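You operate a simulated robot arm through the tools that you are given. There is no shell and no other tool. Be economical: measure what you need, move in short steps, check, and stop when the job is done.

The job below is to be done with a simulated robot arm. You get a single attempt, and the scene is never put back.

Task
Dock the red mould, bolt it and blow it dry at the pressure marked on it.
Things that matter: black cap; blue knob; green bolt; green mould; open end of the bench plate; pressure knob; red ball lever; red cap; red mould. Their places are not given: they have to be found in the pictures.

The check looks at the end state, three seconds after you hand in, the way a careful person would. Anything else that was tipped, shoved, dropped, spilled or broken makes it a failure.

Robot
A 6-joint arm with a two-finger parallel gripper, fixed in place. Base frame: the origin is at the foot of the arm, x ahead of it, y to its left, z up; the work surface is at about z = 0. Units: m, rad, N and s.
With the tool pointing down near the work surface it reaches from about 0.18 to 0.46 m from the base axis. Its first joint turns from -1.222 to 1.222 rad. Payload 1.9 kg.
The TCP is the grasp point between the finger pads, 0.023 m short of the fingertips. In the tool frame z runs along the fingers and y along their closing line. The gripper opens to 0.094 m. The fingers are 0.038 m wide and 0.01 m thick; the gripper's body (0.054 by 0.096 m) begins 0.039 m behind the TCP.
Orientation is that of the tool frame in the base frame, as [roll, pitch, yaw] about the fixed x, y, z axes, in that order (R = Rz(yaw) Ry(pitch) Rx(roll)). With the fingers straight down and closing along the base's y, the tool's x points along the base's -x, its y along +y and its z along -z.

Tools
- The arm moves only by the tool servo_tool. Its argument "motion" is a list of rows, each a list of 7 numbers: the opening in per cent of the stroke, from 0 (shut) to 100 (fully open), then the shift along the base's x, y, z in units of 20 mm (1.0 is 20 mm), then the turn, a rotation vector about the base's x, y, z in units of 6 degrees (1.0 is 6 degrees). In form: [[gripper, dx, dy, dz, rx, ry, rz], ...]. A call has 1 to 10 rows; each row shifts and turns the commanded pose from where the row before left it. A call with a number of a shift or a turn outside -1 to 1 is refused whole. Rows are played at 5 a second. More than 0.05 m and 0.15 rad between two rows, or a gripper value outside its range, and nothing of the call is played. A pose out of reach is approached as far as the arm can. The call stops where the force on the tool passes 90 N (or 10 N more than at its start, if that is more) or the arm is blocked; 0.2 s more then pass. The fingers move at their own pace (about 0.108 m/s each) and stop on an object; they squeeze with about 22 N. The grip force told is the motor's: it shows also when the fingers shut on nothing. Time passes only in rows, and 0.2 s behind the last, so rows that do not move let the fingers close. The reply holds the time, the measured pose of the TCP, the force on the tool along the base axes, the opening and the grip force, in the units named above and with some noise, with the torque about the TCP (base axes, N m) and any sound that the robot's microphone picked up.
- Cameras (640 x 400 px; columns grow to the right, rows downward): "scene" is fixed at [0.0509, 0.3034, 0.4309]; the picture's right is [-0.82, -0.57, 0.00], its down [-0.28, 0.41, -0.87] and it looks along [0.50, -0.71, -0.50] (base axes); focal length 214 px, centre (320, 200). "wrist" rides on the gripper at [0.086, 0.016, -0.074] in the tool frame; the picture's right is [-0.18, 0.98, 0.00], its down [-0.58, -0.11, -0.81] and it looks along [-0.79, -0.15, 0.59] (tool axes); focal length 243 px, centre (320, 200).
- grab_frame(camera): a new picture of that camera. No time passes.
- probe_pixels(camera, pixels): for up to 12 pixels [column, row] of the newest picture of that camera ("zoom" is the newest enlarged one), the place [x, y, z] in the base frame of the surface seen there, good to about 0.003 m. No time passes.
- close_up(camera, box): a new picture of the part [left, top, right, bottom] of that camera's present view, enlarged. No time passes.
- job_done(): hands the job in; it is judged then, once.

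Go step by step. Measure first, check grasps and placings, and put right what went wrong. The budget is 80 turns and 34 pictures, counting those below and the enlarged ones. Unless the task says otherwise, let go and move clear before handing in, and close with one line.

The tools are called after "Call:" as name(argument=value, ...) on one line, values as JSON. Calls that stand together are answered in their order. servo_tool: Moves the arm, as the interface text tells. Its arguments: {"type":"object","properties":{"motion":{"type":"array","items":{"type":"array","items":{"type":"number"}}}},"required":["motion"]} The other tools are called the same way: grab_frame (camera) takes a picture; probe_pixels (camera, pixels) gives the place of the surface under pixels of a picture; close_up (camera, box) takes an enlarged picture of a part of a camera's view; job_done () hands the job in.

At the start:

```text
time_s: 0.0
tcp_pos: [0.2932, -0.0506, 0.392]
orientation: [-3.14, 0.0, 3.141]
force: [0.2, 0.0, 0.2]
torque: [0.01, 0.01, 0.0]
grip_width: 0.0938
finger_force: 0.1
```

scene: 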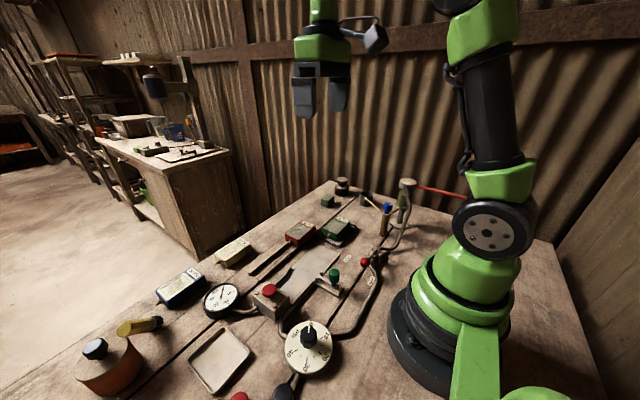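
wrist: 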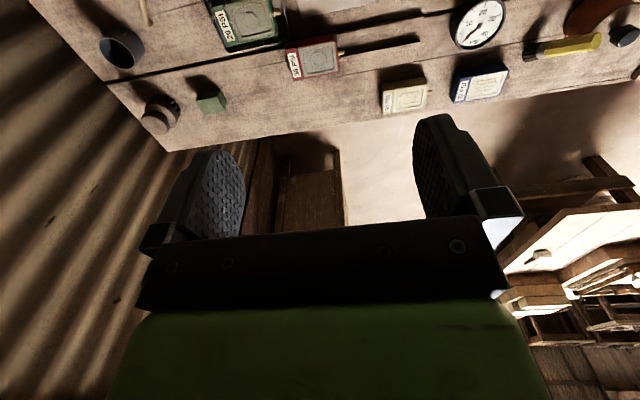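

The pictures show a red mould near scene (300,233), a gauge at (222,298), a knob dial at (307,345) and a plate with a green bolt near (333,275). I'll enlarge these parts.

Call:
close_up(camera="scene", box=[200, 200, 400, 325])

Call:
close_up(camera="scene", box=[180, 275, 380, 400])

Call:
close_up(camera="wrist", box=[200, 0, 520, 120])

Call:
close_up(camera="scene", box=[310, 165, 470, 265])

```text
3.20 times, centred on (300, 262) of scene
```

zoom: 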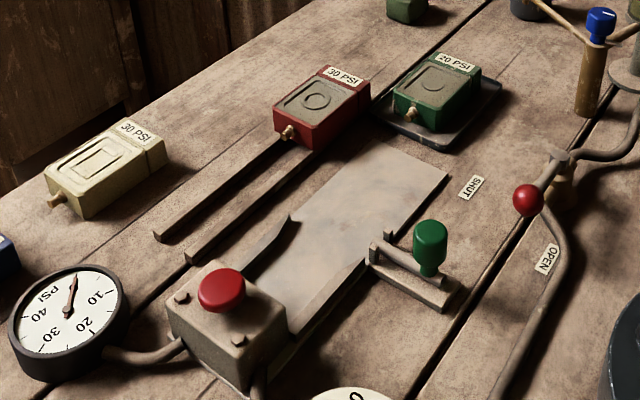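

```text
3.20 times, centred on (280, 338) of scene
```

zoom: 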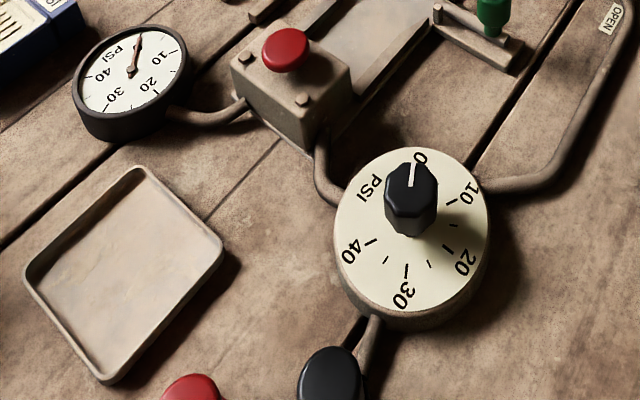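

```text
2.00 times, centred on (360, 60) of wrist
```

zoom: 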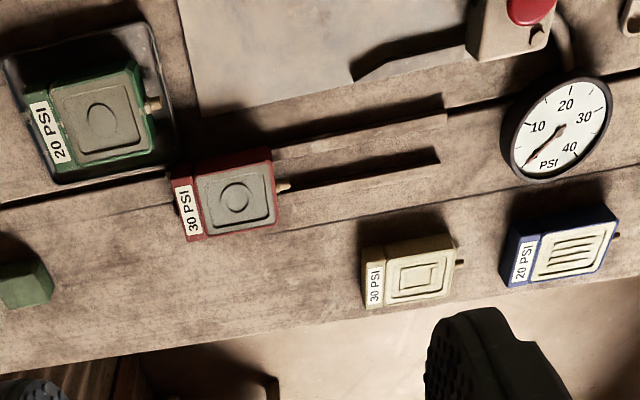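

```text
4.00 times, centred on (390, 215) of scene
```

zoom: 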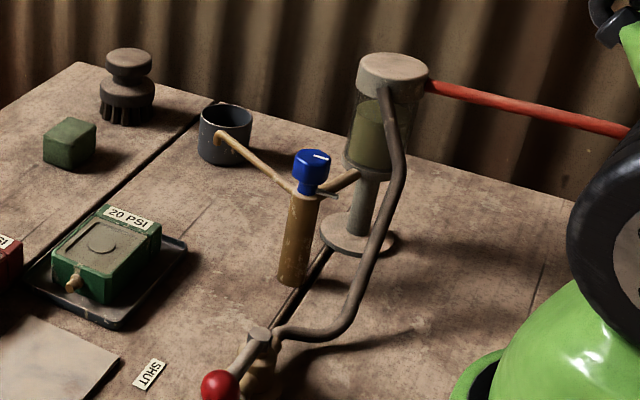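

I'll probe the main parts to get their places.

Call:
grab_frame(camera="scene")

Call:
probe_pixels(camera="scene", pixels=[[301, 231], [288, 242], [269, 289], [335, 273], [364, 262], [387, 207], [308, 332], [240, 397], [283, 392], [222, 297], [337, 228], [320, 265]])

Call:
probe_pixels(camera="scene", pixels=[[309, 246], [338, 254], [290, 268], [249, 275], [259, 281], [284, 245], [302, 220], [315, 226], [330, 285], [318, 283], [314, 278], [291, 325]])

```text
27 pictures are left
```

scene: 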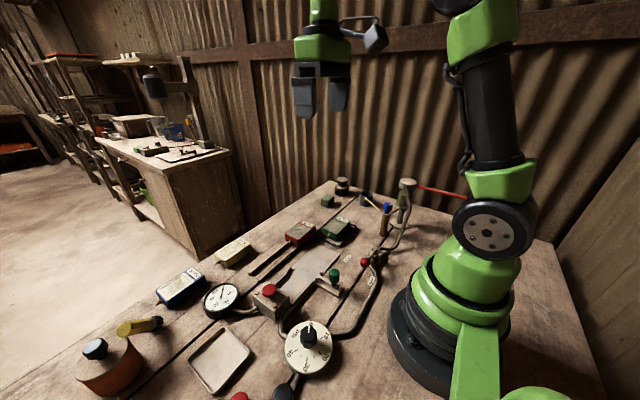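

```text
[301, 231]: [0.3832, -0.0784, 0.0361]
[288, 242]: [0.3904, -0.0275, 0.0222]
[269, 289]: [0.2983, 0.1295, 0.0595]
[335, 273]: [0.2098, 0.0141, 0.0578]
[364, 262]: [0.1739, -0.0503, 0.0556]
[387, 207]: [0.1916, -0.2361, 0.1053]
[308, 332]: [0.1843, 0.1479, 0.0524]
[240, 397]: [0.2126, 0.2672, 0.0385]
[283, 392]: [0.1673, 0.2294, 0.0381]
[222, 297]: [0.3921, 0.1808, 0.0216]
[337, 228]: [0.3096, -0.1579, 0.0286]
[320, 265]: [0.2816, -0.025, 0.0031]
```

```text
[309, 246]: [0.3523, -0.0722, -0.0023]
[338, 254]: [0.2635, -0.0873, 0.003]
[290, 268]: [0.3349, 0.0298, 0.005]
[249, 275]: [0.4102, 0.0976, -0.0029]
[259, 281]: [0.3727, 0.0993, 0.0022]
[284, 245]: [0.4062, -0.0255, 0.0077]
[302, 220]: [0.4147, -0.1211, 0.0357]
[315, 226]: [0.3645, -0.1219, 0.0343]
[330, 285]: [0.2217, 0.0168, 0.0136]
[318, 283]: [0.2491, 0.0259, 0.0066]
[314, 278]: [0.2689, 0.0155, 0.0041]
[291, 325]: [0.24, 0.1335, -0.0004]
```

I'll tilt the wrist backwards and shift to the left so that its camera looks down over the plate and the valves.

Call:
servo_tool(motion=[[100, -0.5, 1, 0, 0, 1, 0], [100, -0.5, 1, 0, 0, 1, 0], [100, -0.5, 1, 0, 0, 1, 0], [100, -0.5, 1, 0, 0, 1, 0], [100, 0, 1, 0, 0, 1, 0], [100, 0, 0.5, 0, 0, 0, 0], [100, 0, 0, 0, 0, 0, 0]])

Call:
grab_frame(camera="wrist")

```text
time_s: 1.0
tcp_pos: [0.2547, 0.0206, 0.3894]
orientation: [-3.113, -0.393, 3.131]
force: [21.5, 21.1, -28.7]
torque: [-2.92, 1.07, -1.4]
grip_width: 0.0941
finger_force: 0.1
out of reach, approached as far as the arm can: row 5
stopped in row 5: the force on the tool passed its limit at 272 N (the readings are from after the stop); the commanded pose is now the measured one
```

```text
26 pictures are left
```

wrist: 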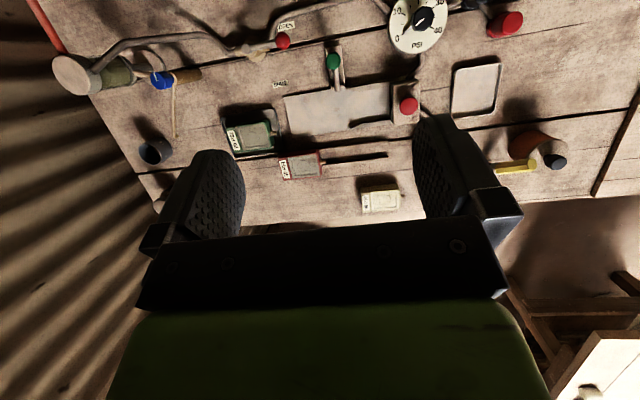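

The stop was a self-contact or joint limit high up, with nothing touched on the bench. The view is useful, so I'll enlarge it.

Call:
close_up(camera="wrist", box=[220, 40, 440, 178])

Call:
close_up(camera="wrist", box=[360, 0, 560, 125])

```text
2.90 times, centred on (330, 109) of wrist
```

zoom: 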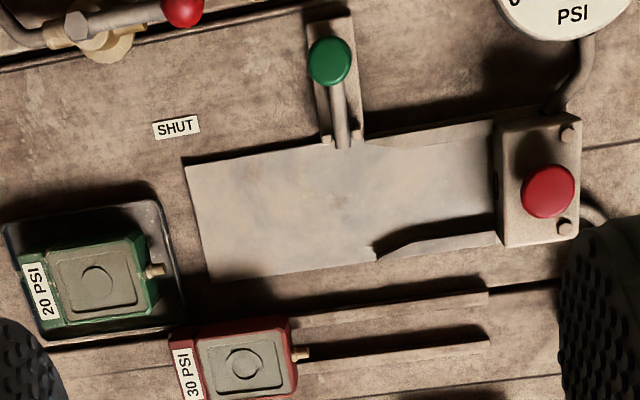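

```text
3.20 times, centred on (460, 62) of wrist
```

zoom: 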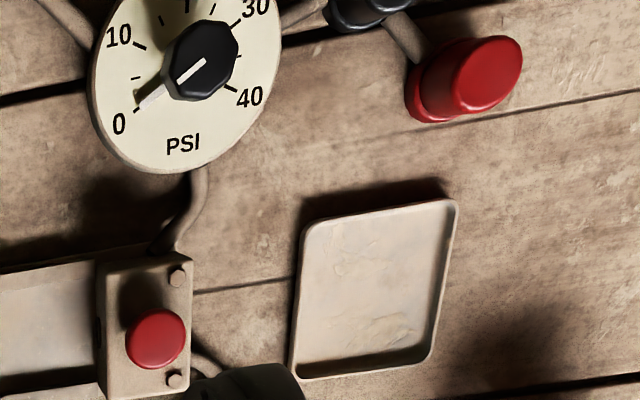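

The dock is a plate with side walls, and the mould nozzle points +y toward the block with the red cap. The supply parts need a closer look, so I'll probe from this view and move to the filter side.

Call:
probe_pixels(camera="wrist", pixels=[[283, 41], [253, 50], [287, 25], [280, 83], [162, 80], [423, 18], [506, 24], [475, 3], [408, 105], [333, 62], [337, 85], [78, 75]])

Call:
servo_tool(motion=[[100, 0, -1, 0, 0, -1, 0], [100, 0, -1, 0, 0, 0, 0], [100, 0, -1, -0.5, 0, 0, 0], [100, 0, -1, -0.5, 0, 0, 0], [100, 0, -1, -0.5, 0, 0, 0], [100, 0, -1, -0.5, 0, 0, 0], [100, 0, -1, -0.5, 0, 0, 0], [100, -0.5, 0, -0.5, 0, 0, 0], [100, -0.5, 0, 0, 0, 0, 0], [100, 0, 0, 0, 0, 0, 0]])

Call:
grab_frame(camera="wrist")

```text
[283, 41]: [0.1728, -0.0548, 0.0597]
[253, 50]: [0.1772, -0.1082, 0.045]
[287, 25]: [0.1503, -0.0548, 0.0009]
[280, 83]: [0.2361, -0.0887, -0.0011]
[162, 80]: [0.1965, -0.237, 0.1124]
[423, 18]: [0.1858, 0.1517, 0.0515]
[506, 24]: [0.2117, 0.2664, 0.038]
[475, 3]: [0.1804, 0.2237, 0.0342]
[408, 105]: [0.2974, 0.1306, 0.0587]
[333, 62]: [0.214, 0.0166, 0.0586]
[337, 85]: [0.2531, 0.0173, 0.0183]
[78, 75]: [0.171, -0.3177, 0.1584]
```

```text
time_s: 3.2
tcp_pos: [0.2358, -0.1181, 0.3276]
orientation: [-3.116, -0.287, 3.138]
force: [-0.1, 0.0, 0.6]
torque: [-0.01, -0.01, 0.01]
grip_width: 0.094
finger_force: 0.1
```

```text
23 pictures are left
```

wrist: 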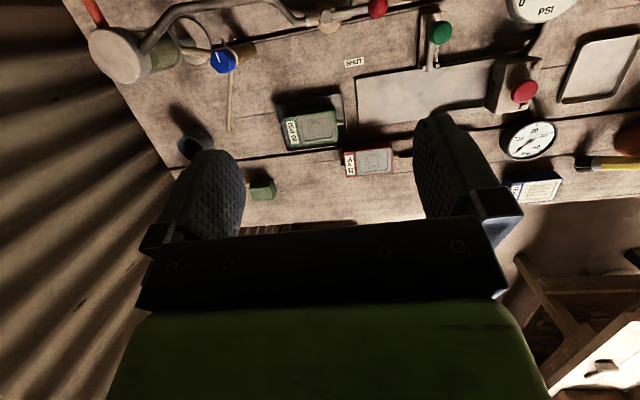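

The filter with the blue knob is at (222,60) and the ball lever at (375,8). I'll enlarge that area.

Call:
close_up(camera="wrist", box=[80, 0, 400, 150])

Call:
close_up(camera="scene", box=[335, 235, 405, 285])

```text
2.00 times, centred on (240, 75) of wrist
```

zoom: 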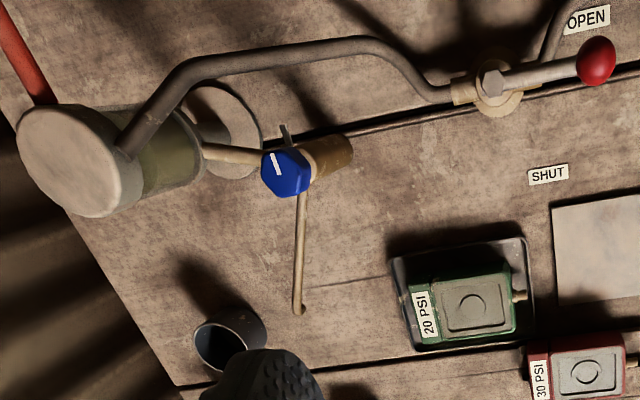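

```text
8.00 times, centred on (370, 260) of scene
```

zoom: 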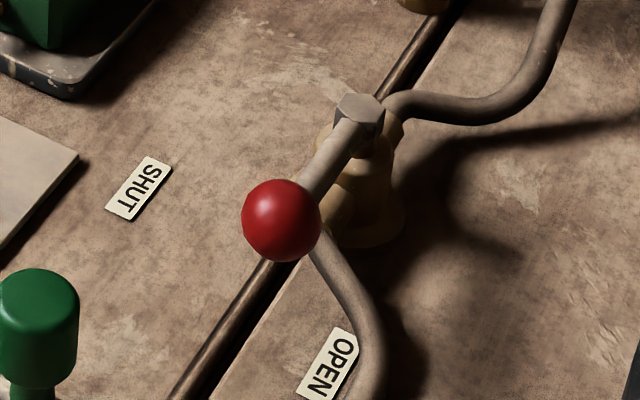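

The ball lever points along +y, in line with its pipe and toward OPEN, so the supply is already open. Next I'll look at the caps at the left.

Call:
servo_tool(motion=[[100, 0, 1, 0, 0, 0, 0], [100, 0, 1, 0, 0, 0, 0], [100, 0, 1, 0, 0, 0, 0], [100, 0, 1, 0, 0, 0, 0], [100, 0, 1, 0, 0, 0, 0], [100, 0, 1, 0, 0, 0, 0], [100, 0, 1, 0, 0, 0, 0], [100, 0, 1, 0, 0, 0, 0], [100, 0, 1, 0, 0, 0, 0], [100, 0, 1, 0, 0, 0, 0]])

Call:
close_up(camera="wrist", box=[160, 0, 480, 180])

Call:
close_up(camera="scene", box=[210, 350, 330, 400])

```text
time_s: 5.4
tcp_pos: [0.2347, 0.0801, 0.3309]
orientation: [-3.118, -0.285, 3.137]
force: [0.0, -0.2, 0.9]
torque: [0.01, -0.02, 0.0]
grip_width: 0.0939
finger_force: 0.1
```

```text
2.00 times, centred on (320, 90) of wrist
```

zoom: 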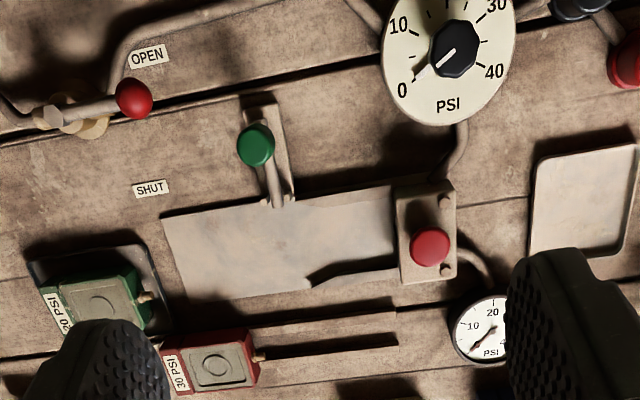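

```text
5.33 times, centred on (270, 375) of scene
```

zoom: 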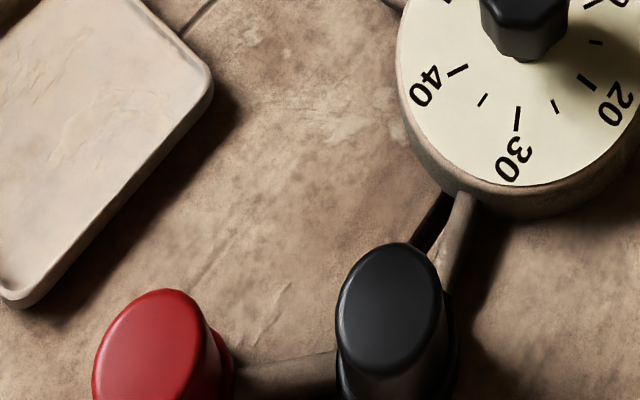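

The red cap (0.21,0.27) and black cap (0.17,0.23) are joined by a pipe from the regulator. I'll move further left for a closer view.

Call:
servo_tool(motion=[[100, 0, 1, 0, 0, 0, 0], [100, 0, 1, 0, 0, 0, 0], [100, 0, 1, 0, 0, 0, 0], [100, -0.5, 1, 0, 0, 0, 0], [100, -0.5, 1, 0, 0, 0, 0], [100, -0.5, 1, 0, 0, 0, 0], [100, 0, 0, -0.5, 0, 0, 0], [100, 0, 0, -0.5, 0, 0, 0], [100, 0, 0, 0, 0, 0, 0]])

Call:
close_up(camera="wrist", box=[160, 0, 480, 180])

```text
time_s: 7.4
tcp_pos: [0.2042, 0.2009, 0.3102]
orientation: [-3.117, -0.287, 3.139]
force: [0.6, 0.8, 0.4]
torque: [0.03, 0.0, 0.01]
grip_width: 0.0938
finger_force: 0.1
```

```text
2.00 times, centred on (320, 90) of wrist
```

zoom: 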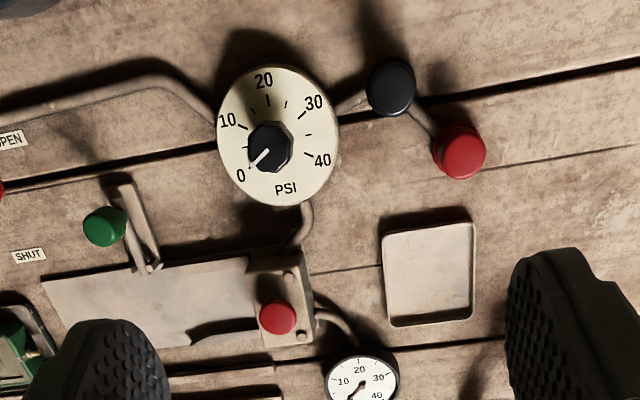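

The mould is at about (0.385,-0.08) and 0.05 wide in x. I'll straighten the tool, yaw +90° so it closes along x with the camera looking toward the dock, and move back over the mould side.

Call:
servo_tool(motion=[[100, 0, -1, 0, 0.235, -1, 0], [100, 0, -1, 0, 0, -1, 0], [100, 0, -1, 0, 0, -0.74, 0], [100, 0.5, -1, 0, 0, 0, 1], [100, 0.5, -1, 0, 0, 0, 1], [100, 0.5, -1, 0, 0, 0, 1], [100, 0.5, -1, 0, 0, 0, 1], [100, 0.5, -1, 0, 0, 0, 1], [100, 0.5, -1, 0, 0, 0, 1], [100, 0.5, -1, 0, 0, 0, 1]])

Call:
servo_tool(motion=[[100, 0.5, -1, 0, 0, 0, 1], [100, 0.5, -1, 0, 0, 0, 1], [100, 0.5, -1, 0, 0, 0, 1], [100, 0.5, -1, 0, 0, 0, 1], [100, 0.5, -1, 0, 0, 0, 1], [100, 0.5, -1, -0.5, 0, 0, 1], [100, 0.5, 0, -0.5, 0, 0, 1], [100, 0.5, 0, -0.5, 0, 0, 1], [100, 0, 0, -1, 0, 0, 0], [100, 0, 0, -1, 0, 0, 0]])

Call:
grab_frame(camera="wrist")

```text
time_s: 9.6
tcp_pos: [0.2754, 0.0016, 0.3102]
orientation: [-3.14, 0.002, -2.406]
force: [-0.6, -0.7, 0.6]
torque: [-0.03, 0.0, 0.0]
grip_width: 0.0939
finger_force: 0.1
```

```text
time_s: 11.8
tcp_pos: [0.3536, -0.1192, 0.2433]
orientation: [3.142, 0.001, -1.568]
force: [-0.3, -0.8, -0.6]
torque: [0.01, 0.0, -0.01]
grip_width: 0.094
finger_force: 0.0
```

```text
17 pictures are left
```

wrist: 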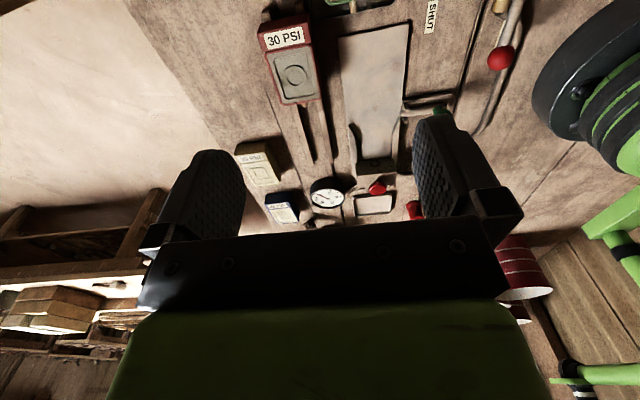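

The mould is seen at (290,62), with the plate and its walls at (352,125)–(415,100). I'll probe them.

Call:
probe_pixels(camera="wrist", pixels=[[263, 36], [308, 26], [280, 103], [318, 95], [299, 104], [302, 60], [341, 40], [408, 25], [353, 127], [355, 150], [400, 120], [404, 108]])

Call:
close_up(camera="wrist", box=[240, 0, 480, 190])

```text
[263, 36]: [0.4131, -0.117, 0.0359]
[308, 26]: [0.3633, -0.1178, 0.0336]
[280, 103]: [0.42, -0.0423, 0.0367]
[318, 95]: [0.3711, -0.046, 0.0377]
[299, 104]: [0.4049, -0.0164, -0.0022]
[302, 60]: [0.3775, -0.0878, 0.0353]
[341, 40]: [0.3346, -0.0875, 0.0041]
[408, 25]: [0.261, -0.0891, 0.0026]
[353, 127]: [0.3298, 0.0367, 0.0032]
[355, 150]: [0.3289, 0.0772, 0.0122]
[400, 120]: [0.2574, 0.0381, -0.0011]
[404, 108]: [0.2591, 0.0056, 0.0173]
```

```text
2.11 times, centred on (360, 95) of wrist
```

zoom: 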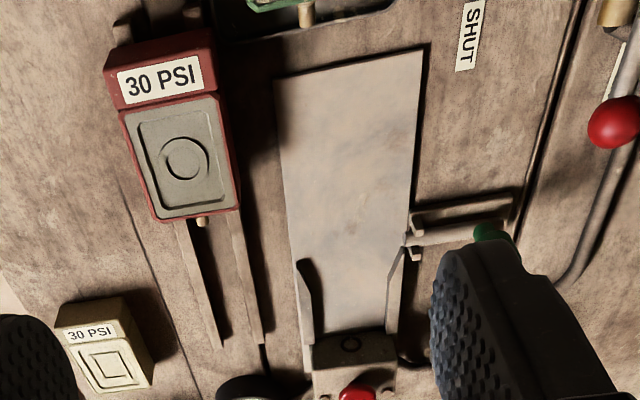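

I'll probe the dock's hole, walls and bolt from the enlarged picture.

Call:
probe_pixels(camera="zoom", pixels=[[350, 343], [316, 342], [388, 330], [305, 262], [299, 290], [312, 335], [393, 290], [402, 250], [408, 238], [430, 235], [465, 235], [490, 230]])

Call:
probe_pixels(camera="zoom", pixels=[[280, 82], [424, 52], [350, 320], [320, 300], [380, 300], [204, 222], [155, 215], [238, 208], [107, 52], [212, 32], [319, 365], [390, 360]])

```text
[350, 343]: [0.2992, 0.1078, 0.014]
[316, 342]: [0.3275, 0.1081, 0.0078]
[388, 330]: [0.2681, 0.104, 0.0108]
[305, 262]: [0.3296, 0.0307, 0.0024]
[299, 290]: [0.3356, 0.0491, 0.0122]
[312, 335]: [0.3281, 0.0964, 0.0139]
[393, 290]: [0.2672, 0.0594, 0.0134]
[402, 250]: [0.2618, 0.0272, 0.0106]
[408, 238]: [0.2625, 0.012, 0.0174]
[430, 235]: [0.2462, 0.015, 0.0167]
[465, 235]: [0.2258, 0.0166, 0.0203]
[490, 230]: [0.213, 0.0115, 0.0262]
```

```text
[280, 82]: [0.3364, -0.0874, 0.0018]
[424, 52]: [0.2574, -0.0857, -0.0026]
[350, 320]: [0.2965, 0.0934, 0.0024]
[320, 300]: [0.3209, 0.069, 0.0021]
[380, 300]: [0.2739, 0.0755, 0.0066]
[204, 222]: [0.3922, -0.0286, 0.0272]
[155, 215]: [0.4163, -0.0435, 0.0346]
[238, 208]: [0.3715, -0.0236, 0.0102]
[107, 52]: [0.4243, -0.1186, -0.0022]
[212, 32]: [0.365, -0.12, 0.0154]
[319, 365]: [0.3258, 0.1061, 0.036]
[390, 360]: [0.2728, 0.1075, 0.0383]
```

Mould axis is about x 0.388→0.395 (turned about −0.085 rad), top z≈0.0355. The dock axis is x≈0.2985, with the hole at y≈0.106 and walls about 0.013 high. I'll move above the mould.

Call:
servo_tool(motion=[[100, 0.94, 0.95, 0, 0, 0, -0.4], [100, 0.93, 0.96, 0, 0, 0, -0.41], [100, 0, 0, -1, 0, 0, 0], [100, 0, 0, -1, 0, 0, 0], [100, 0, 0, -1, 0, 0, 0], [100, 0, 0, -1, 0, 0, 0], [100, 0, 0, -1, 0, 0, 0], [100, 0, 0, -1, 0, 0, 0], [100, 0, 0, -1, 0, 0, 0], [100, 0, 0, 0, 0, 0, 0]])

Call:
grab_frame(camera="wrist")

```text
time_s: 14.0
tcp_pos: [0.3915, -0.0816, 0.1012]
orientation: [3.14, 0.0, -1.651]
force: [0.8, 0.0, 0.3]
torque: [-0.01, 0.01, 0.01]
grip_width: 0.094
finger_force: 0.1
```

```text
15 pictures are left
```

wrist: 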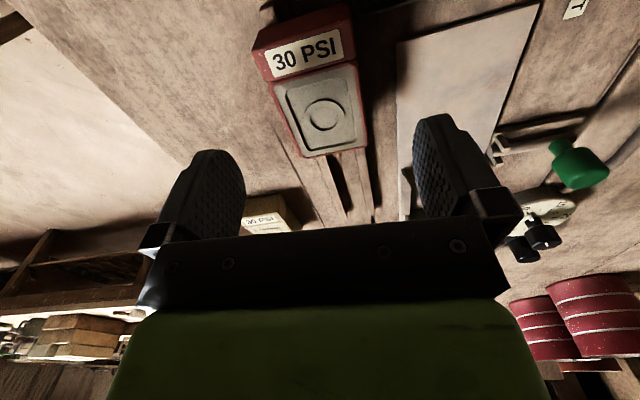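

The mould lies between the fingers. I'll recheck its corners before descending.

Call:
probe_pixels(camera="wrist", pixels=[[256, 56], [347, 22], [298, 154], [362, 143], [325, 115], [270, 82], [358, 68], [315, 28]])

```text
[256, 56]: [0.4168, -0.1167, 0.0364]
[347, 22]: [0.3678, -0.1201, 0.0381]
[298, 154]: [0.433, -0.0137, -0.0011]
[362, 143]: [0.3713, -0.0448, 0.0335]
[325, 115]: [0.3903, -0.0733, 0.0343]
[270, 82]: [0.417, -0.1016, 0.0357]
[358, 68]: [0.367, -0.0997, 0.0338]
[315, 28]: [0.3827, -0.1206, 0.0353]
```

The measurements agree (top about 0.035). I'll descend to z≈0.046 and close.

Call:
servo_tool(motion=[[100, 0, 0, -1, 0, 0, 0], [100, 0, 0, -1, 0, 0, 0], [100, 0, 0, -0.75, 0, 0, 0], [100, 0, 0, 0, 0, 0, 0], [70, 0, 0, 0, 0, 0, 0], [40, 0, 0, 0, 0, 0, 0], [0, 0, 0, 0, 0, 0, 0], [0, 0, 0, 0, 0, 0, 0], [0, 0, 0, 0, 0, 0, 0]])

```text
time_s: 16.0
tcp_pos: [0.3911, -0.08, 0.0478]
orientation: [3.139, 0.0, -1.653]
force: [0.7, -1.3, -0.5]
torque: [0.03, -0.07, -0.05]
grip_width: 0.0536
finger_force: 21.3
```

It's gripped at width 0.0536. I'll lift, carry over the open end of the plate and square up to the dock axis.

Call:
servo_tool(motion=[[0, 0, 0, 1, 0, 0, 0], [0, 0, 0, 1, 0, 0, 0], [0, 0, 0, 0.5, 0, 0, 0], [0, -1, 0.5, 0, 0, 0, 0.4], [0, -1, 0.5, 0, 0, 0, 0.38], [0, -1, 0.5, 0, 0, 0, 0], [0, -1, 0.5, 0, 0, 0, 0], [0, -0.63, 0.2, 0, 0, 0, 0], [0, 0, 0, 0, 0, 0, 0]])

Call:
grab_frame(camera="wrist")

```text
time_s: 18.0
tcp_pos: [0.3007, -0.0361, 0.0935]
orientation: [-3.141, 0.0, -1.571]
force: [-0.3, 0.6, -3.0]
torque: [-0.01, 0.01, -0.02]
grip_width: 0.0537
finger_force: 21.9
```

```text
14 pictures are left
```

wrist: 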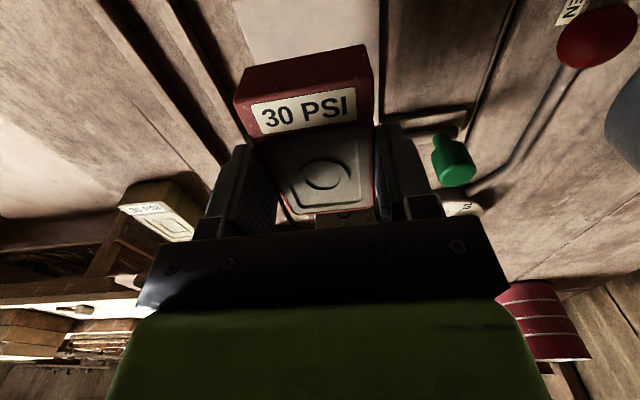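

The mould hangs level in the grip. I'll probe its rear edge and front for alignment, plus the dock block.

Call:
probe_pixels(camera="wrist", pixels=[[240, 100], [366, 72], [250, 137], [370, 121], [288, 205], [370, 200], [344, 215], [245, 75], [365, 48], [330, 222]])

Call:
close_up(camera="scene", box=[240, 180, 400, 310])

```text
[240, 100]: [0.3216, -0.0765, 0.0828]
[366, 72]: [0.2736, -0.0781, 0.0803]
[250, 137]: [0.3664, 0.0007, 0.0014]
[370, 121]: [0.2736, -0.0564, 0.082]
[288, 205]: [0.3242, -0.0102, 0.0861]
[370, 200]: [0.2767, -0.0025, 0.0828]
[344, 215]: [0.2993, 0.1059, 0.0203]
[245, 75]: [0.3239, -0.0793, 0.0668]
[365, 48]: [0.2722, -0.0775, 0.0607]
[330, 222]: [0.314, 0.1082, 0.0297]
```

```text
3.08 times, centred on (320, 245) of scene
```

zoom: 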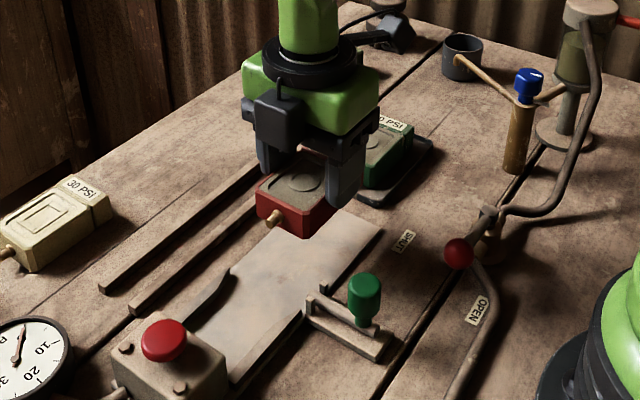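

Mould centre x≈0.299 and it is squared up. I'll lower it near the plate, then feel for contact.

Call:
servo_tool(motion=[[0, -0.05, 0, -1, 0, 0, 0], [0, 0, 0, -1, 0, 0, 0], [0, 0, 0, -0.5, 0, 0, 0], [0, 0, 0, 0, 0, 0, 0]])

Call:
servo_tool(motion=[[0, 0, 0, -0.1, 0, 0, 0], [0, 0, 0, -0.1, 0, 0, 0], [0, 0, 0, 0, 0, 0, 0]])

```text
time_s: 19.0
tcp_pos: [0.2986, -0.0376, 0.0458]
orientation: [3.141, -0.001, -1.573]
force: [-0.1, 0.5, -2.6]
torque: [0.0, 0.04, 0.04]
grip_width: 0.0538
finger_force: 22.3
```

```text
time_s: 19.8
tcp_pos: [0.2974, -0.0364, 0.0418]
orientation: [-3.139, -0.001, -1.573]
force: [-4.8, -3.6, 14.9]
torque: [-0.02, 0.12, 0.02]
grip_width: 0.0537
finger_force: 22.3
```

Contact is made at z≈0.042, so the mould rests on the plate. I'll ease 1 mm up and slide it toward the dock.

Call:
servo_tool(motion=[[0, 0.04, 0, 0.06, 0, 0, 0], [0, 0, 0.75, 0, 0, 0, 0], [0, 0, 0.75, 0, 0, 0, 0], [0, 0, 0.75, 0, 0, 0, 0], [0, 0, 0.75, 0, 0, 0, 0], [0, 0, 0.5, 0, 0, 0, 0], [0, 0, 0, 0, 0, 0, 0]])

Call:
grab_frame(camera="wrist")

```text
time_s: 21.4
tcp_pos: [0.2998, 0.0351, 0.0417]
orientation: [-3.14, 0.0, -1.572]
force: [1.3, -2.5, 7.8]
torque: [-0.27, 0.37, 0.09]
grip_width: 0.0539
finger_force: 22.4
```

```text
12 pictures are left
```

wrist: 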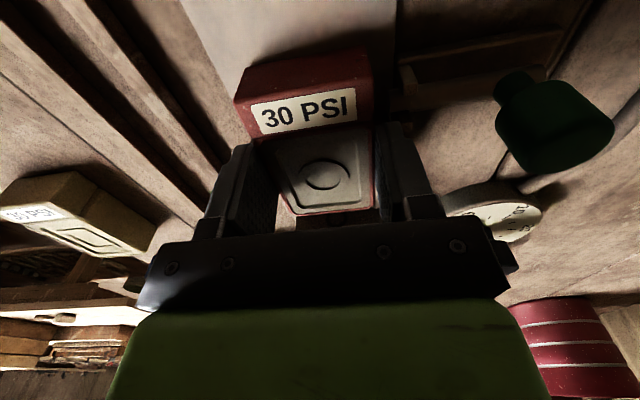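

The slide is free so far. I'll continue in smaller steps to feel the seat.

Call:
servo_tool(motion=[[0, 0, 0.4, 0, 0, 0, 0], [0, 0, 0.4, 0, 0, 0, 0], [0, 0, 0.2, 0, 0, 0, 0], [0, 0, 0.2, 0, 0, 0, 0], [0, 0, 0, 0, 0, 0, 0]])

```text
time_s: 22.6
tcp_pos: [0.2987, 0.0576, 0.043]
orientation: [3.141, 0.001, -1.572]
force: [0.2, 0.5, -3.2]
torque: [-0.01, 0.02, -0.01]
grip_width: 0.0538
finger_force: 22.4
```

Call:
servo_tool(motion=[[0, 0, 0.15, -0.03, 0, 0, 0], [0, 0, 0.15, 0, 0, 0, 0], [0, 0, 0.15, 0, 0, 0, 0], [0, 0, 0, 0, 0, 0, 0]])

```text
time_s: 23.6
tcp_pos: [0.2991, 0.0651, 0.0432]
orientation: [3.139, 0.0, -1.572]
force: [0.1, -14.5, -5.1]
torque: [-0.25, 0.02, 0.18]
grip_width: 0.0536
finger_force: 22.2
```

There is a −14.5 N reaction at y=0.065, so the nozzle is in and the body is near the face. I'll push a bit more.

Call:
servo_tool(motion=[[0, 0, 0.12, 0, 0, 0, 0], [0, 0, 0.12, 0, 0, 0, 0], [0, 0, 0, 0, 0, 0, 0]])

Call:
close_up(camera="scene", box=[230, 220, 390, 320])

```text
time_s: 24.4
tcp_pos: [0.3, 0.0715, 0.0427]
orientation: [-3.141, -0.001, -1.572]
force: [-2.2, -14.3, 1.9]
torque: [-0.23, 0.1, 0.17]
grip_width: 0.0538
finger_force: 22.4
```

```text
4.00 times, centred on (310, 270) of scene
```

zoom: 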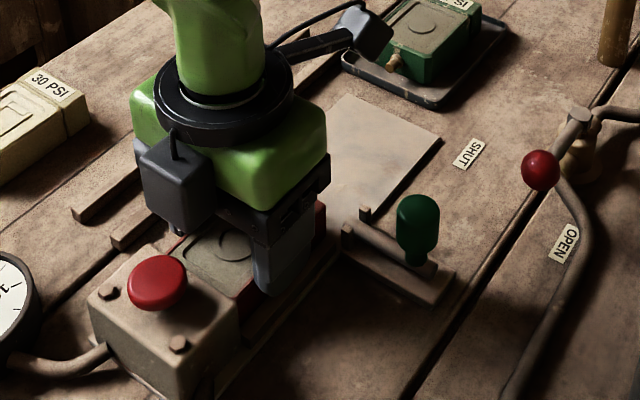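

The force stayed at about 14 N while moving 6 mm, so it was either seal friction or finger slip. I'll check with the wrist camera.

Call:
grab_frame(camera="wrist")

Call:
probe_pixels(camera="wrist", pixels=[[240, 100], [366, 72], [300, 85], [345, 210], [300, 205], [345, 221], [330, 195], [300, 60]])

```text
10 pictures are left
```

wrist: 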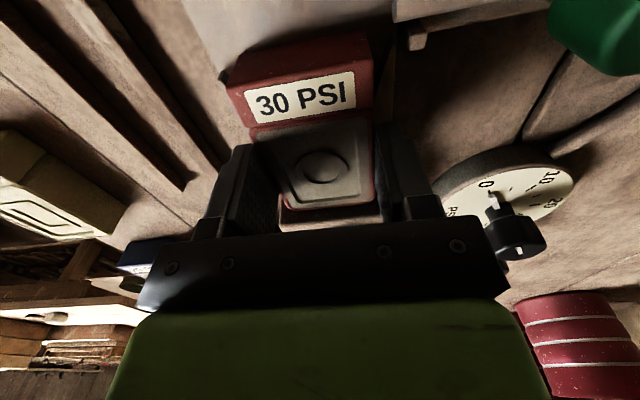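

```text
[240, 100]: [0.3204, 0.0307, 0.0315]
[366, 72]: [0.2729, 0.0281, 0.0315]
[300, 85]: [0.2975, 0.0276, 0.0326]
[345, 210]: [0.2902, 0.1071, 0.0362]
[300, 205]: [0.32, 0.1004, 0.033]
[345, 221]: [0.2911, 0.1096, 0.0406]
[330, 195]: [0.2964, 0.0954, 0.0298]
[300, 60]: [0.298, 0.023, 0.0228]
```

The rear face is at y≈0.024–0.028 and the front within a few mm of the block. I'll push a little more to feel for a hard stop.

Call:
servo_tool(motion=[[0, 0, 0.1, 0, 0, 0, 0], [0, 0, 0.1, 0, 0, 0, 0], [0, 0, 0, 0, 0, 0, 0]])

Call:
probe_pixels(camera="wrist", pixels=[[366, 72]])

```text
time_s: 25.2
tcp_pos: [0.2999, 0.0751, 0.0428]
orientation: [-3.14, 0.0, -1.572]
force: [5.0, -13.7, -3.1]
torque: [-0.17, -0.09, 0.02]
grip_width: 0.0539
finger_force: 22.2
```

```text
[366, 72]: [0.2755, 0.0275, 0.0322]
```

The fingers are probably slipping at a hard stop. I'll release, rise, and go behind the mould with shut fingers to push it firmly home.

Call:
servo_tool(motion=[[75, 0, 0, 0, 0, 0, 0], [75, 0, 0, 0, 0, 0, 0], [75, 0, 0, 1, 0, 0, 0], [75, 0, 0, 1, 0, 0, 0], [40, 0, -1, 0, 0, 0, 0], [0, 0, -1, 0, 0, 0, 0], [0, 0, -1, 0, 0, 0, 0], [0, -0.05, -1, 0, 0, 0, 0], [0, 0, -1, 0, 0, 0, 0], [0, 0, 0, 0, 0, 0, 0]])

Call:
servo_tool(motion=[[0, 0, 0, -1, 0, 0, 0], [0, 0, 0, -1, 0, 0, 0], [0, 0, 0, -0.3, 0, 0, 0], [0, 0, 0.6, 0, 0, 0, 0], [0, 0, 0.4, 0, 0, 0, 0], [0, 0, 0.15, 0, 0, 0, 0], [0, 0, 0, 0, 0, 0, 0]])

```text
time_s: 27.4
tcp_pos: [0.2969, -0.0255, 0.0805]
orientation: [3.141, 0.0, -1.569]
force: [0.2, 0.7, -0.9]
torque: [-0.01, -0.01, -0.01]
grip_width: 0.0
finger_force: 22.6
```

```text
time_s: 29.0
tcp_pos: [0.2978, 0.0004, 0.0355]
orientation: [3.141, 0.0, -1.57]
force: [0.5, -0.9, -1.3]
torque: [0.01, -0.01, 0.02]
grip_width: 0.0
finger_force: 21.8
```

No contact yet. I'll advance in 3 mm steps.

Call:
servo_tool(motion=[[0, 0, 0.15, 0, 0, 0, 0], [0, 0, 0.15, 0, 0, 0, 0], [0, 0, 0, 0, 0, 0, 0]])

```text
time_s: 29.8
tcp_pos: [0.298, 0.0053, 0.0373]
orientation: [-3.141, 0.001, -1.57]
force: [-0.1, 0.6, 0.0]
torque: [0.01, -0.01, 0.0]
grip_width: 0.0001
finger_force: 21.7
```

Call:
servo_tool(motion=[[0, 0, 0.12, 0, 0, 0, 0], [0, 0, 0.12, 0, 0, 0, 0], [0, 0, 0, 0, 0, 0, 0]])

```text
time_s: 30.4
tcp_pos: [0.2988, 0.0039, 0.0357]
orientation: [-3.141, -0.002, -1.58]
force: [-0.9, -10.5, 2.7]
torque: [-0.03, -0.02, 0.04]
grip_width: 0.0001
finger_force: 21.9
stopped in row 3: the force on the tool passed its limit at 98 N (the readings are from after the stop); the commanded pose is now the measured one
```

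It came to a hard stop at 98 N, so the mould is seated. I'll back off, rise, turn the yaw back and go above the green bolt handle at about (0.213,0.016).

Call:
servo_tool(motion=[[0, 0, -0.4, 0, 0, 0, 0], [0, 0, 0, 1, 0, 0, 0], [0, 0, 0, 1, 0, 0, 0], [0, 0, 0, 1, 0, 0, 0], [0, 0, 0, 1, 0, 0, 0], [0, -0.8, 0.2, 0, 0, 0, -1], [0, -0.8, 0.2, 0, 0, 0, -1], [0, -0.8, 0.2, 0, 0, 0, -1], [0, -0.8, 0.2, 0, 0, 0, -1], [0, -0.8, 0.2, 0, 0, 0, -1]])

Call:
servo_tool(motion=[[20, -0.3, 0, 0, 0, 0, -1], [40, 0, 0, 0, 0, 0, -1], [50, 0, 0, 0, 0, 0, -1], [50, 0, 0, 0, 0, 0, -1], [50, 0, 0, 0, 0, 0, -1], [50, 0, 0, 0, 0, 0, -1], [50, 0, 0, 0, 0, 0, -1], [50, 0, 0, 0, 0, 0, -1], [50, 0, 0, 0, 0, 0, -1], [50, 0, 0, 0, 0, 0, -0.9]])

Call:
grab_frame(camera="scene")

```text
time_s: 32.6
tcp_pos: [0.2165, 0.017, 0.1152]
orientation: [-3.141, 0.001, -2.106]
force: [-0.4, 0.4, -0.8]
torque: [-0.03, 0.0, 0.0]
grip_width: 0.0
finger_force: 22.0
```

```text
time_s: 34.8
tcp_pos: [0.2111, 0.017, 0.116]
orientation: [-3.141, -0.003, -3.14]
force: [-0.5, -0.1, 0.6]
torque: [0.0, -0.02, -0.01]
grip_width: 0.0469
finger_force: 0.0
```

```text
9 pictures are left
```

scene: 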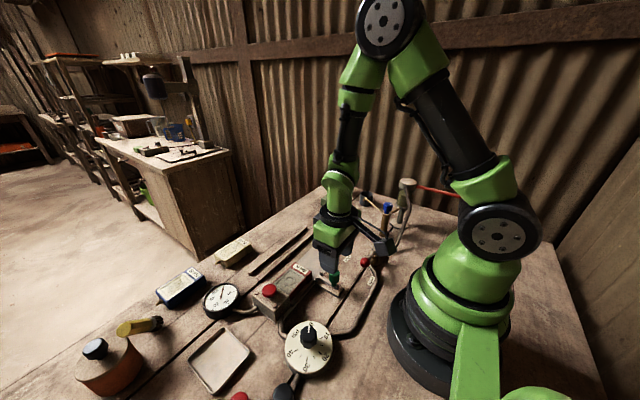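

The mould sits in the dock. I'll descend over the green handle and grip it.

Call:
servo_tool(motion=[[50, 0.1, -0.05, -1, 0, 0, 0], [50, 0, 0, -1, 0, 0, 0], [50, 0, 0, -0.8, 0, 0, 0], [50, 0, 0, 0, 0, 0, 0], [0, 0, 0, 0, 0, 0, 0], [0, 0, 0, 0, 0, 0, 0], [0, 0, 0, 0, 0, 0, 0]])

```text
time_s: 36.4
tcp_pos: [0.2145, 0.0168, 0.0596]
orientation: [3.141, 0.0, -3.136]
force: [0.4, 29.3, -17.7]
torque: [0.72, -0.4, 0.03]
grip_width: 0.0229
finger_force: 44.9
```

Gripped at 0.0229, with a +29 N sideways load, so the handle centre is a bit toward +y. I'll shift to relieve it.

Call:
servo_tool(motion=[[0, 0, 0.1, 0, 0, 0, 0], [0, 0, 0, 0, 0, 0, 0]])

```text
time_s: 37.0
tcp_pos: [0.2132, 0.0167, 0.0608]
orientation: [3.141, -0.001, 3.134]
force: [3.9, -83.4, 30.9]
torque: [-0.67, -0.13, -0.01]
grip_width: 0.0234
finger_force: 45.5
```

The grip is stiff, so the neutral point is about 0.5 mm off. I'll go back by 1.5 mm.

Call:
servo_tool(motion=[[0, 0, -0.075, 0, 0, 0, 0], [0, 0, 0, 0, 0, 0, 0]])

```text
time_s: 37.6
tcp_pos: [0.2143, 0.0162, 0.0606]
orientation: [-3.141, -0.002, -3.137]
force: [1.2, -19.6, 0.3]
torque: [0.27, -0.53, -0.06]
grip_width: 0.0233
finger_force: 44.7
```

Good enough. Now I'll push the bolt along +x in small steps.

Call:
servo_tool(motion=[[0, 0.25, -0.015, 0, 0, 0, 0], [0, 0.25, 0, 0, 0, 0, 0], [0, 0.25, 0, 0, 0, 0, 0], [0, 0.25, 0, 0, 0, 0, 0], [0, 0, 0, 0, 0, 0, 0]])

```text
time_s: 38.8
tcp_pos: [0.2347, 0.0149, 0.0601]
orientation: [3.141, 0.0, -3.135]
force: [-0.5, 58.9, -31.4]
torque: [-0.14, -0.07, 0.03]
grip_width: 0.0234
finger_force: 44.8
```

The bolt moves. I'll correct y by about 1 mm and continue.

Call:
servo_tool(motion=[[0, 0.1, 0.05, 0, 0, 0, 0], [0, 0.25, 0, 0, 0, 0, 0], [0, 0.25, 0, 0, 0, 0, 0], [0, 0, 0, 0, 0, 0, 0]])

```text
time_s: 39.8
tcp_pos: [0.2459, 0.0165, 0.0607]
orientation: [3.141, -0.001, -3.139]
force: [0.0, -3.1, -18.2]
torque: [0.42, 0.11, -0.15]
grip_width: 0.023
finger_force: 44.8
```

Call:
servo_tool(motion=[[0, 0.25, 0, 0, 0, 0, 0], [0, 0.25, 0, 0, 0, 0, 0], [0, 0.25, 0, 0, 0, 0, 0], [0, 0, 0, 0, 0, 0, 0]])

Call:
close_up(camera="scene", box=[230, 220, 390, 320])

```text
time_s: 40.8
tcp_pos: [0.2589, 0.0173, 0.059]
orientation: [-3.139, -0.013, 3.141]
force: [-29.3, -56.0, 8.4]
torque: [-0.11, 0.41, -0.07]
grip_width: 0.0232
finger_force: 44.5
```

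```text
4.00 times, centred on (310, 270) of scene
```

zoom: 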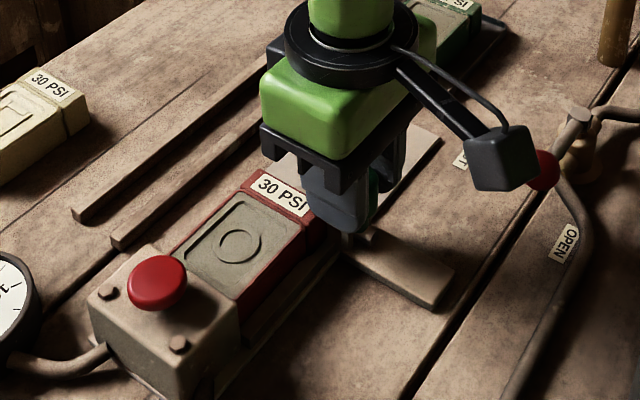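

Fx rose to −29 N after about 45 mm of travel, so the bolt is at its stop. I'll release and rise, then look.

Call:
servo_tool(motion=[[0, -0.05, 0, 0, 0, 0, 0], [50, 0, 0, 0, 0, 0, 0], [50, 0, 0, 0, 0, 0, 0], [50, 0, 0, 1, 0, 0, 0], [50, 0, 0, 1, 0, 0, 0], [50, 0, 0, 1, 0, 0, 0], [50, 0, 0, 1, 0, 0, 0], [50, -1, 0, 1, 0, 0, 0], [50, -1, 0, 0, 0, 0, 0], [50, -1, 0, 0, 0, 0, 0]])

Call:
grab_frame(camera="wrist")

```text
time_s: 43.0
tcp_pos: [0.2004, 0.015, 0.1592]
orientation: [-3.141, 0.0, -3.137]
force: [0.7, 0.1, -0.1]
torque: [-0.02, 0.01, 0.02]
grip_width: 0.0468
finger_force: 0.1
```

```text
7 pictures are left
```

wrist: 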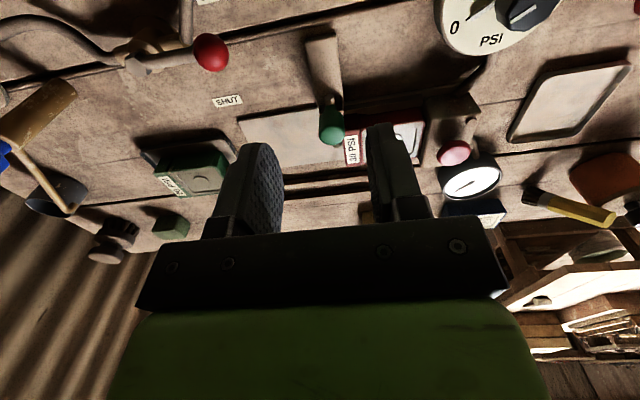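

The bolt is across behind the mould at (332,130). Next I'll measure the dial with its ticks and the knob pointer from the scene camera.

Call:
close_up(camera="scene", box=[265, 310, 353, 380])

```text
5.71 times, centred on (309, 345) of scene
```

zoom: 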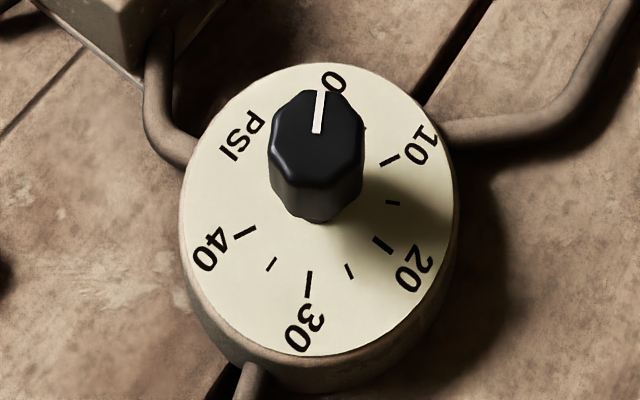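

Call:
probe_pixels(camera="zoom", pixels=[[390, 160], [382, 245], [309, 284], [244, 232], [272, 265], [349, 271], [393, 203], [320, 96], [317, 130], [317, 145], [186, 215], [458, 200]])

Call:
probe_pixels(camera="zoom", pixels=[[320, 66], [310, 352], [274, 130], [360, 130], [300, 170], [345, 165], [300, 95], [335, 95], [318, 120], [213, 112], [430, 115], [220, 300]])

```text
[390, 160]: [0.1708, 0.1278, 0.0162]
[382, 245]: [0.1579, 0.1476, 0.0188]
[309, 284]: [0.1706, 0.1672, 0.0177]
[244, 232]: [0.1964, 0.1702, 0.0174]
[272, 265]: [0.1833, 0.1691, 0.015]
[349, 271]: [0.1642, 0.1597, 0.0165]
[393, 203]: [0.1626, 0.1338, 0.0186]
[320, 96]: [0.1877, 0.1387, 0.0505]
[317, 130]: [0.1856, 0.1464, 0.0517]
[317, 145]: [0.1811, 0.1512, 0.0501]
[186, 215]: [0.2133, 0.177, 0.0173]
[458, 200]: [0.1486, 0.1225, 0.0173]
```

```text
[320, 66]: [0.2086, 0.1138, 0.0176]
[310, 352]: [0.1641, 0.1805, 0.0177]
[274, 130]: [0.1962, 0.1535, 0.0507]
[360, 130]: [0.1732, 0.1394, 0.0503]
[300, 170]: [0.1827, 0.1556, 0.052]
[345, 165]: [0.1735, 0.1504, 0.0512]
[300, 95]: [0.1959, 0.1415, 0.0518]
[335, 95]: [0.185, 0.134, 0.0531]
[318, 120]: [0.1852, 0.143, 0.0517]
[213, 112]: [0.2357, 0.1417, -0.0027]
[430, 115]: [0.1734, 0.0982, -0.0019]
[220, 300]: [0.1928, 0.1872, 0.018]
```

Ticks fit a 60° spacing around centre ≈(0.184,0.147): 0 at about 300°, 30 at about 120°. So the knob needs about 180° clockwise, done as two 90° turns gripping on flats (yaw 255°→165°). I'll move above it.

Call:
servo_tool(motion=[[50, -0.1, 0.66, 0, 0, 0, 1], [50, -0.1, 0.66, 0, 0, 0, 1], [50, -0.1, 0.66, 0, 0, 0, 1], [50, -0.1, 0.66, 0, 0, 0, 1], [50, -0.1, 0.66, 0, 0, 0, 1], [50, -0.1, 0.66, 0, 0, 0, 1], [50, -0.1, 0.66, 0, 0, 0, 1], [50, -0.12, 0.66, 0, 0, 0, 1], [50, 0, 0.66, 0, 0, 0, 1], [50, 0, 0.66, 0, 0, 0, 1]])

Call:
servo_tool(motion=[[50, 0, 0, 0, 0, 0, 1], [50, 0, 0, 0, 0, 0, 1], [50, 0, 0, -1, 0, 0, 0.45], [50, 0, 0, -1, 0, 0, 0], [50, 0, 0, -1, 0, 0, 0], [50, 0, 0, -1, 0, 0, 0], [50, 0, 0, 0, 0, 0, 0]])

```text
time_s: 45.2
tcp_pos: [0.1835, 0.1493, 0.1596]
orientation: [3.141, 0.0, -2.091]
force: [-0.3, -0.5, -0.1]
torque: [-0.03, 0.01, 0.02]
grip_width: 0.0469
finger_force: 0.0
```

```text
time_s: 46.8
tcp_pos: [0.1827, 0.1511, 0.0799]
orientation: [-3.141, -0.001, -1.835]
force: [0.1, 0.2, 0.5]
torque: [-0.01, -0.01, 0.01]
grip_width: 0.0469
finger_force: 0.0
```

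I'm above the knob. I'll correct y by −3 mm, descend to 0.047 and close.

Call:
servo_tool(motion=[[50, 0.04, -0.13, 0, 0, 0, 0], [50, 0, 0, -1, 0, 0, 0], [50, 0, 0, -0.65, 0, 0, 0], [50, 0, 0, 0, 0, 0, 0], [25, 0, 0, 0, 0, 0, 0], [0, 0, 0, 0, 0, 0, 0], [0, 0, 0, 0, 0, 0, 0]])

```text
time_s: 48.4
tcp_pos: [0.1831, 0.1476, 0.0491]
orientation: [3.14, 0.002, -1.835]
force: [25.5, -17.8, -18.8]
torque: [0.65, -0.26, -0.05]
grip_width: 0.0289
finger_force: 45.0
```

Gripped at 0.0289 with about a 30 N offset load toward +x,−y. I'll shift 0.5 mm and start turning clockwise.

Call:
servo_tool(motion=[[0, 0.025, -0.015, 0, 0, 0, 0], [0, 0, 0, 0, 0, 0, -0.5], [0, 0, 0, 0, 0, 0, -1], [0, 0, 0, 0, 0, 0, -1], [0, 0, 0, 0, 0, 0, -1], [0, 0, 0, 0, 0, 0, 0]])

```text
time_s: 49.6
tcp_pos: [0.1828, 0.1471, 0.0479]
orientation: [3.14, -0.005, -2.161]
force: [-9.5, 7.1, 1.4]
torque: [0.42, -0.27, 0.04]
grip_width: 0.0287
finger_force: 44.4
stopped in row 5: the force on the tool passed its limit at 93 N (the readings are from after the stop); the commanded pose is now the measured one
```

The off-centre load tripped the limit, but the knob turned about 19°. The pose has been re-zeroed with low force, so I'll continue in shorter turns.

Call:
servo_tool(motion=[[0, 0, 0, 0, 0, 0, -0.7], [0, 0, 0, 0, 0, 0, -0.7], [0, 0, 0, 0, 0, 0, 0]])

```text
time_s: 50.4
tcp_pos: [0.1825, 0.1481, 0.0482]
orientation: [3.141, -0.004, -2.308]
force: [-27.0, 44.2, 7.3]
torque: [-0.28, 0.54, 0.17]
grip_width: 0.0289
finger_force: 45.5
```

The load points to −x,+y, so I'll shift 0.9 mm that way along the closing axis and keep turning.

Call:
servo_tool(motion=[[0, -0.033, 0.033, 0, 0, 0, -0.6], [0, 0, 0, 0, 0, 0, -0.6], [0, 0, 0, 0, 0, 0, -0.6], [0, 0, 0, 0, 0, 0, 0]])

```text
time_s: 51.4
tcp_pos: [0.1834, 0.1487, 0.0485]
orientation: [3.14, -0.005, -2.497]
force: [-20.5, 32.9, -4.6]
torque: [0.18, -0.05, 0.12]
grip_width: 0.0291
finger_force: 44.9
```

Call:
servo_tool(motion=[[0, -0.02, 0.035, 0, 0, 0, -0.6], [0, 0, 0.01, 0, 0, 0, -0.6], [0, 0, 0.01, 0, 0, 0, -0.6], [0, 0, 0.01, 0, 0, 0, -0.6], [0, 0, 0, 0, 0, 0, 0]])

```text
time_s: 52.6
tcp_pos: [0.1812, 0.1498, 0.0481]
orientation: [-3.141, -0.005, -2.75]
force: [-16.8, 17.0, 16.3]
torque: [-0.27, 1.02, 0.06]
grip_width: 0.0286
finger_force: 45.0
```

Call:
servo_tool(motion=[[0, -0.01, 0.025, 0, 0, 0, -0.7], [0, 0, 0.005, 0, 0, 0, -0.7], [0, 0, 0.005, 0, 0, 0, -0.7], [0, 0, 0.005, 0, 0, 0, -0.7], [0, 0, 0, 0, 0, 0, 0]])

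```text
time_s: 53.8
tcp_pos: [0.1813, 0.1501, 0.0466]
orientation: [-3.142, -0.008, -3.044]
force: [6.9, -16.0, -5.6]
torque: [-0.25, 1.08, -0.03]
grip_width: 0.0288
finger_force: 45.2
```

The load is small now. I'll continue turning.

Call:
servo_tool(motion=[[0, 0, -0.01, 0, 0, 0, -0.7], [0, 0, 0, 0, 0, 0, -0.7], [0, 0, 0, 0, 0, 0, -0.7], [0, 0, 0, 0, 0, 0, -0.7], [0, 0, 0, 0, 0, 0, -0.7], [0, 0, 0, 0, 0, 0, 0]])

```text
time_s: 55.2
tcp_pos: [0.1811, 0.1508, 0.0475]
orientation: [3.137, -0.001, 2.878]
force: [-4.5, 31.0, -18.4]
torque: [-0.38, 0.45, 0.1]
grip_width: 0.0288
finger_force: 45.3
```

About 90° is done. I'll continue with a +0.5 mm y correction.

Call:
servo_tool(motion=[[0, 0.007, 0.03, 0, 0, 0, -0.7], [0, 0, 0, 0, 0, 0, -0.7], [0, 0, 0, 0, 0, 0, -0.7], [0, 0, 0, 0, 0, 0, -0.7], [0, 0, 0, 0, 0, 0, -0.7], [0, 0, 0, 0, 0, 0, 0]])

```text
time_s: 56.6
tcp_pos: [0.1842, 0.1521, 0.047]
orientation: [3.138, -0.003, 2.508]
force: [2.7, 35.3, -29.2]
torque: [-0.22, 0.48, 0.08]
grip_width: 0.0286
finger_force: 44.9
```

Call:
servo_tool(motion=[[0, 0.018, 0.025, 0, 0, 0, -0.7], [0, 0.005, 0, 0, 0, 0, -0.7], [0, 0.005, 0, 0, 0, 0, -0.7], [0, 0.005, 0, 0, 0, 0, -0.7], [0, 0.005, 0, 0, 0, 0, -0.7], [0, 0, 0, 0, 0, 0, 0]])

```text
time_s: 58.0
tcp_pos: [0.1836, 0.1532, 0.0484]
orientation: [3.136, -0.004, 2.141]
force: [9.9, 24.2, -4.2]
torque: [0.46, 0.63, 0.07]
grip_width: 0.0288
finger_force: 44.8
```

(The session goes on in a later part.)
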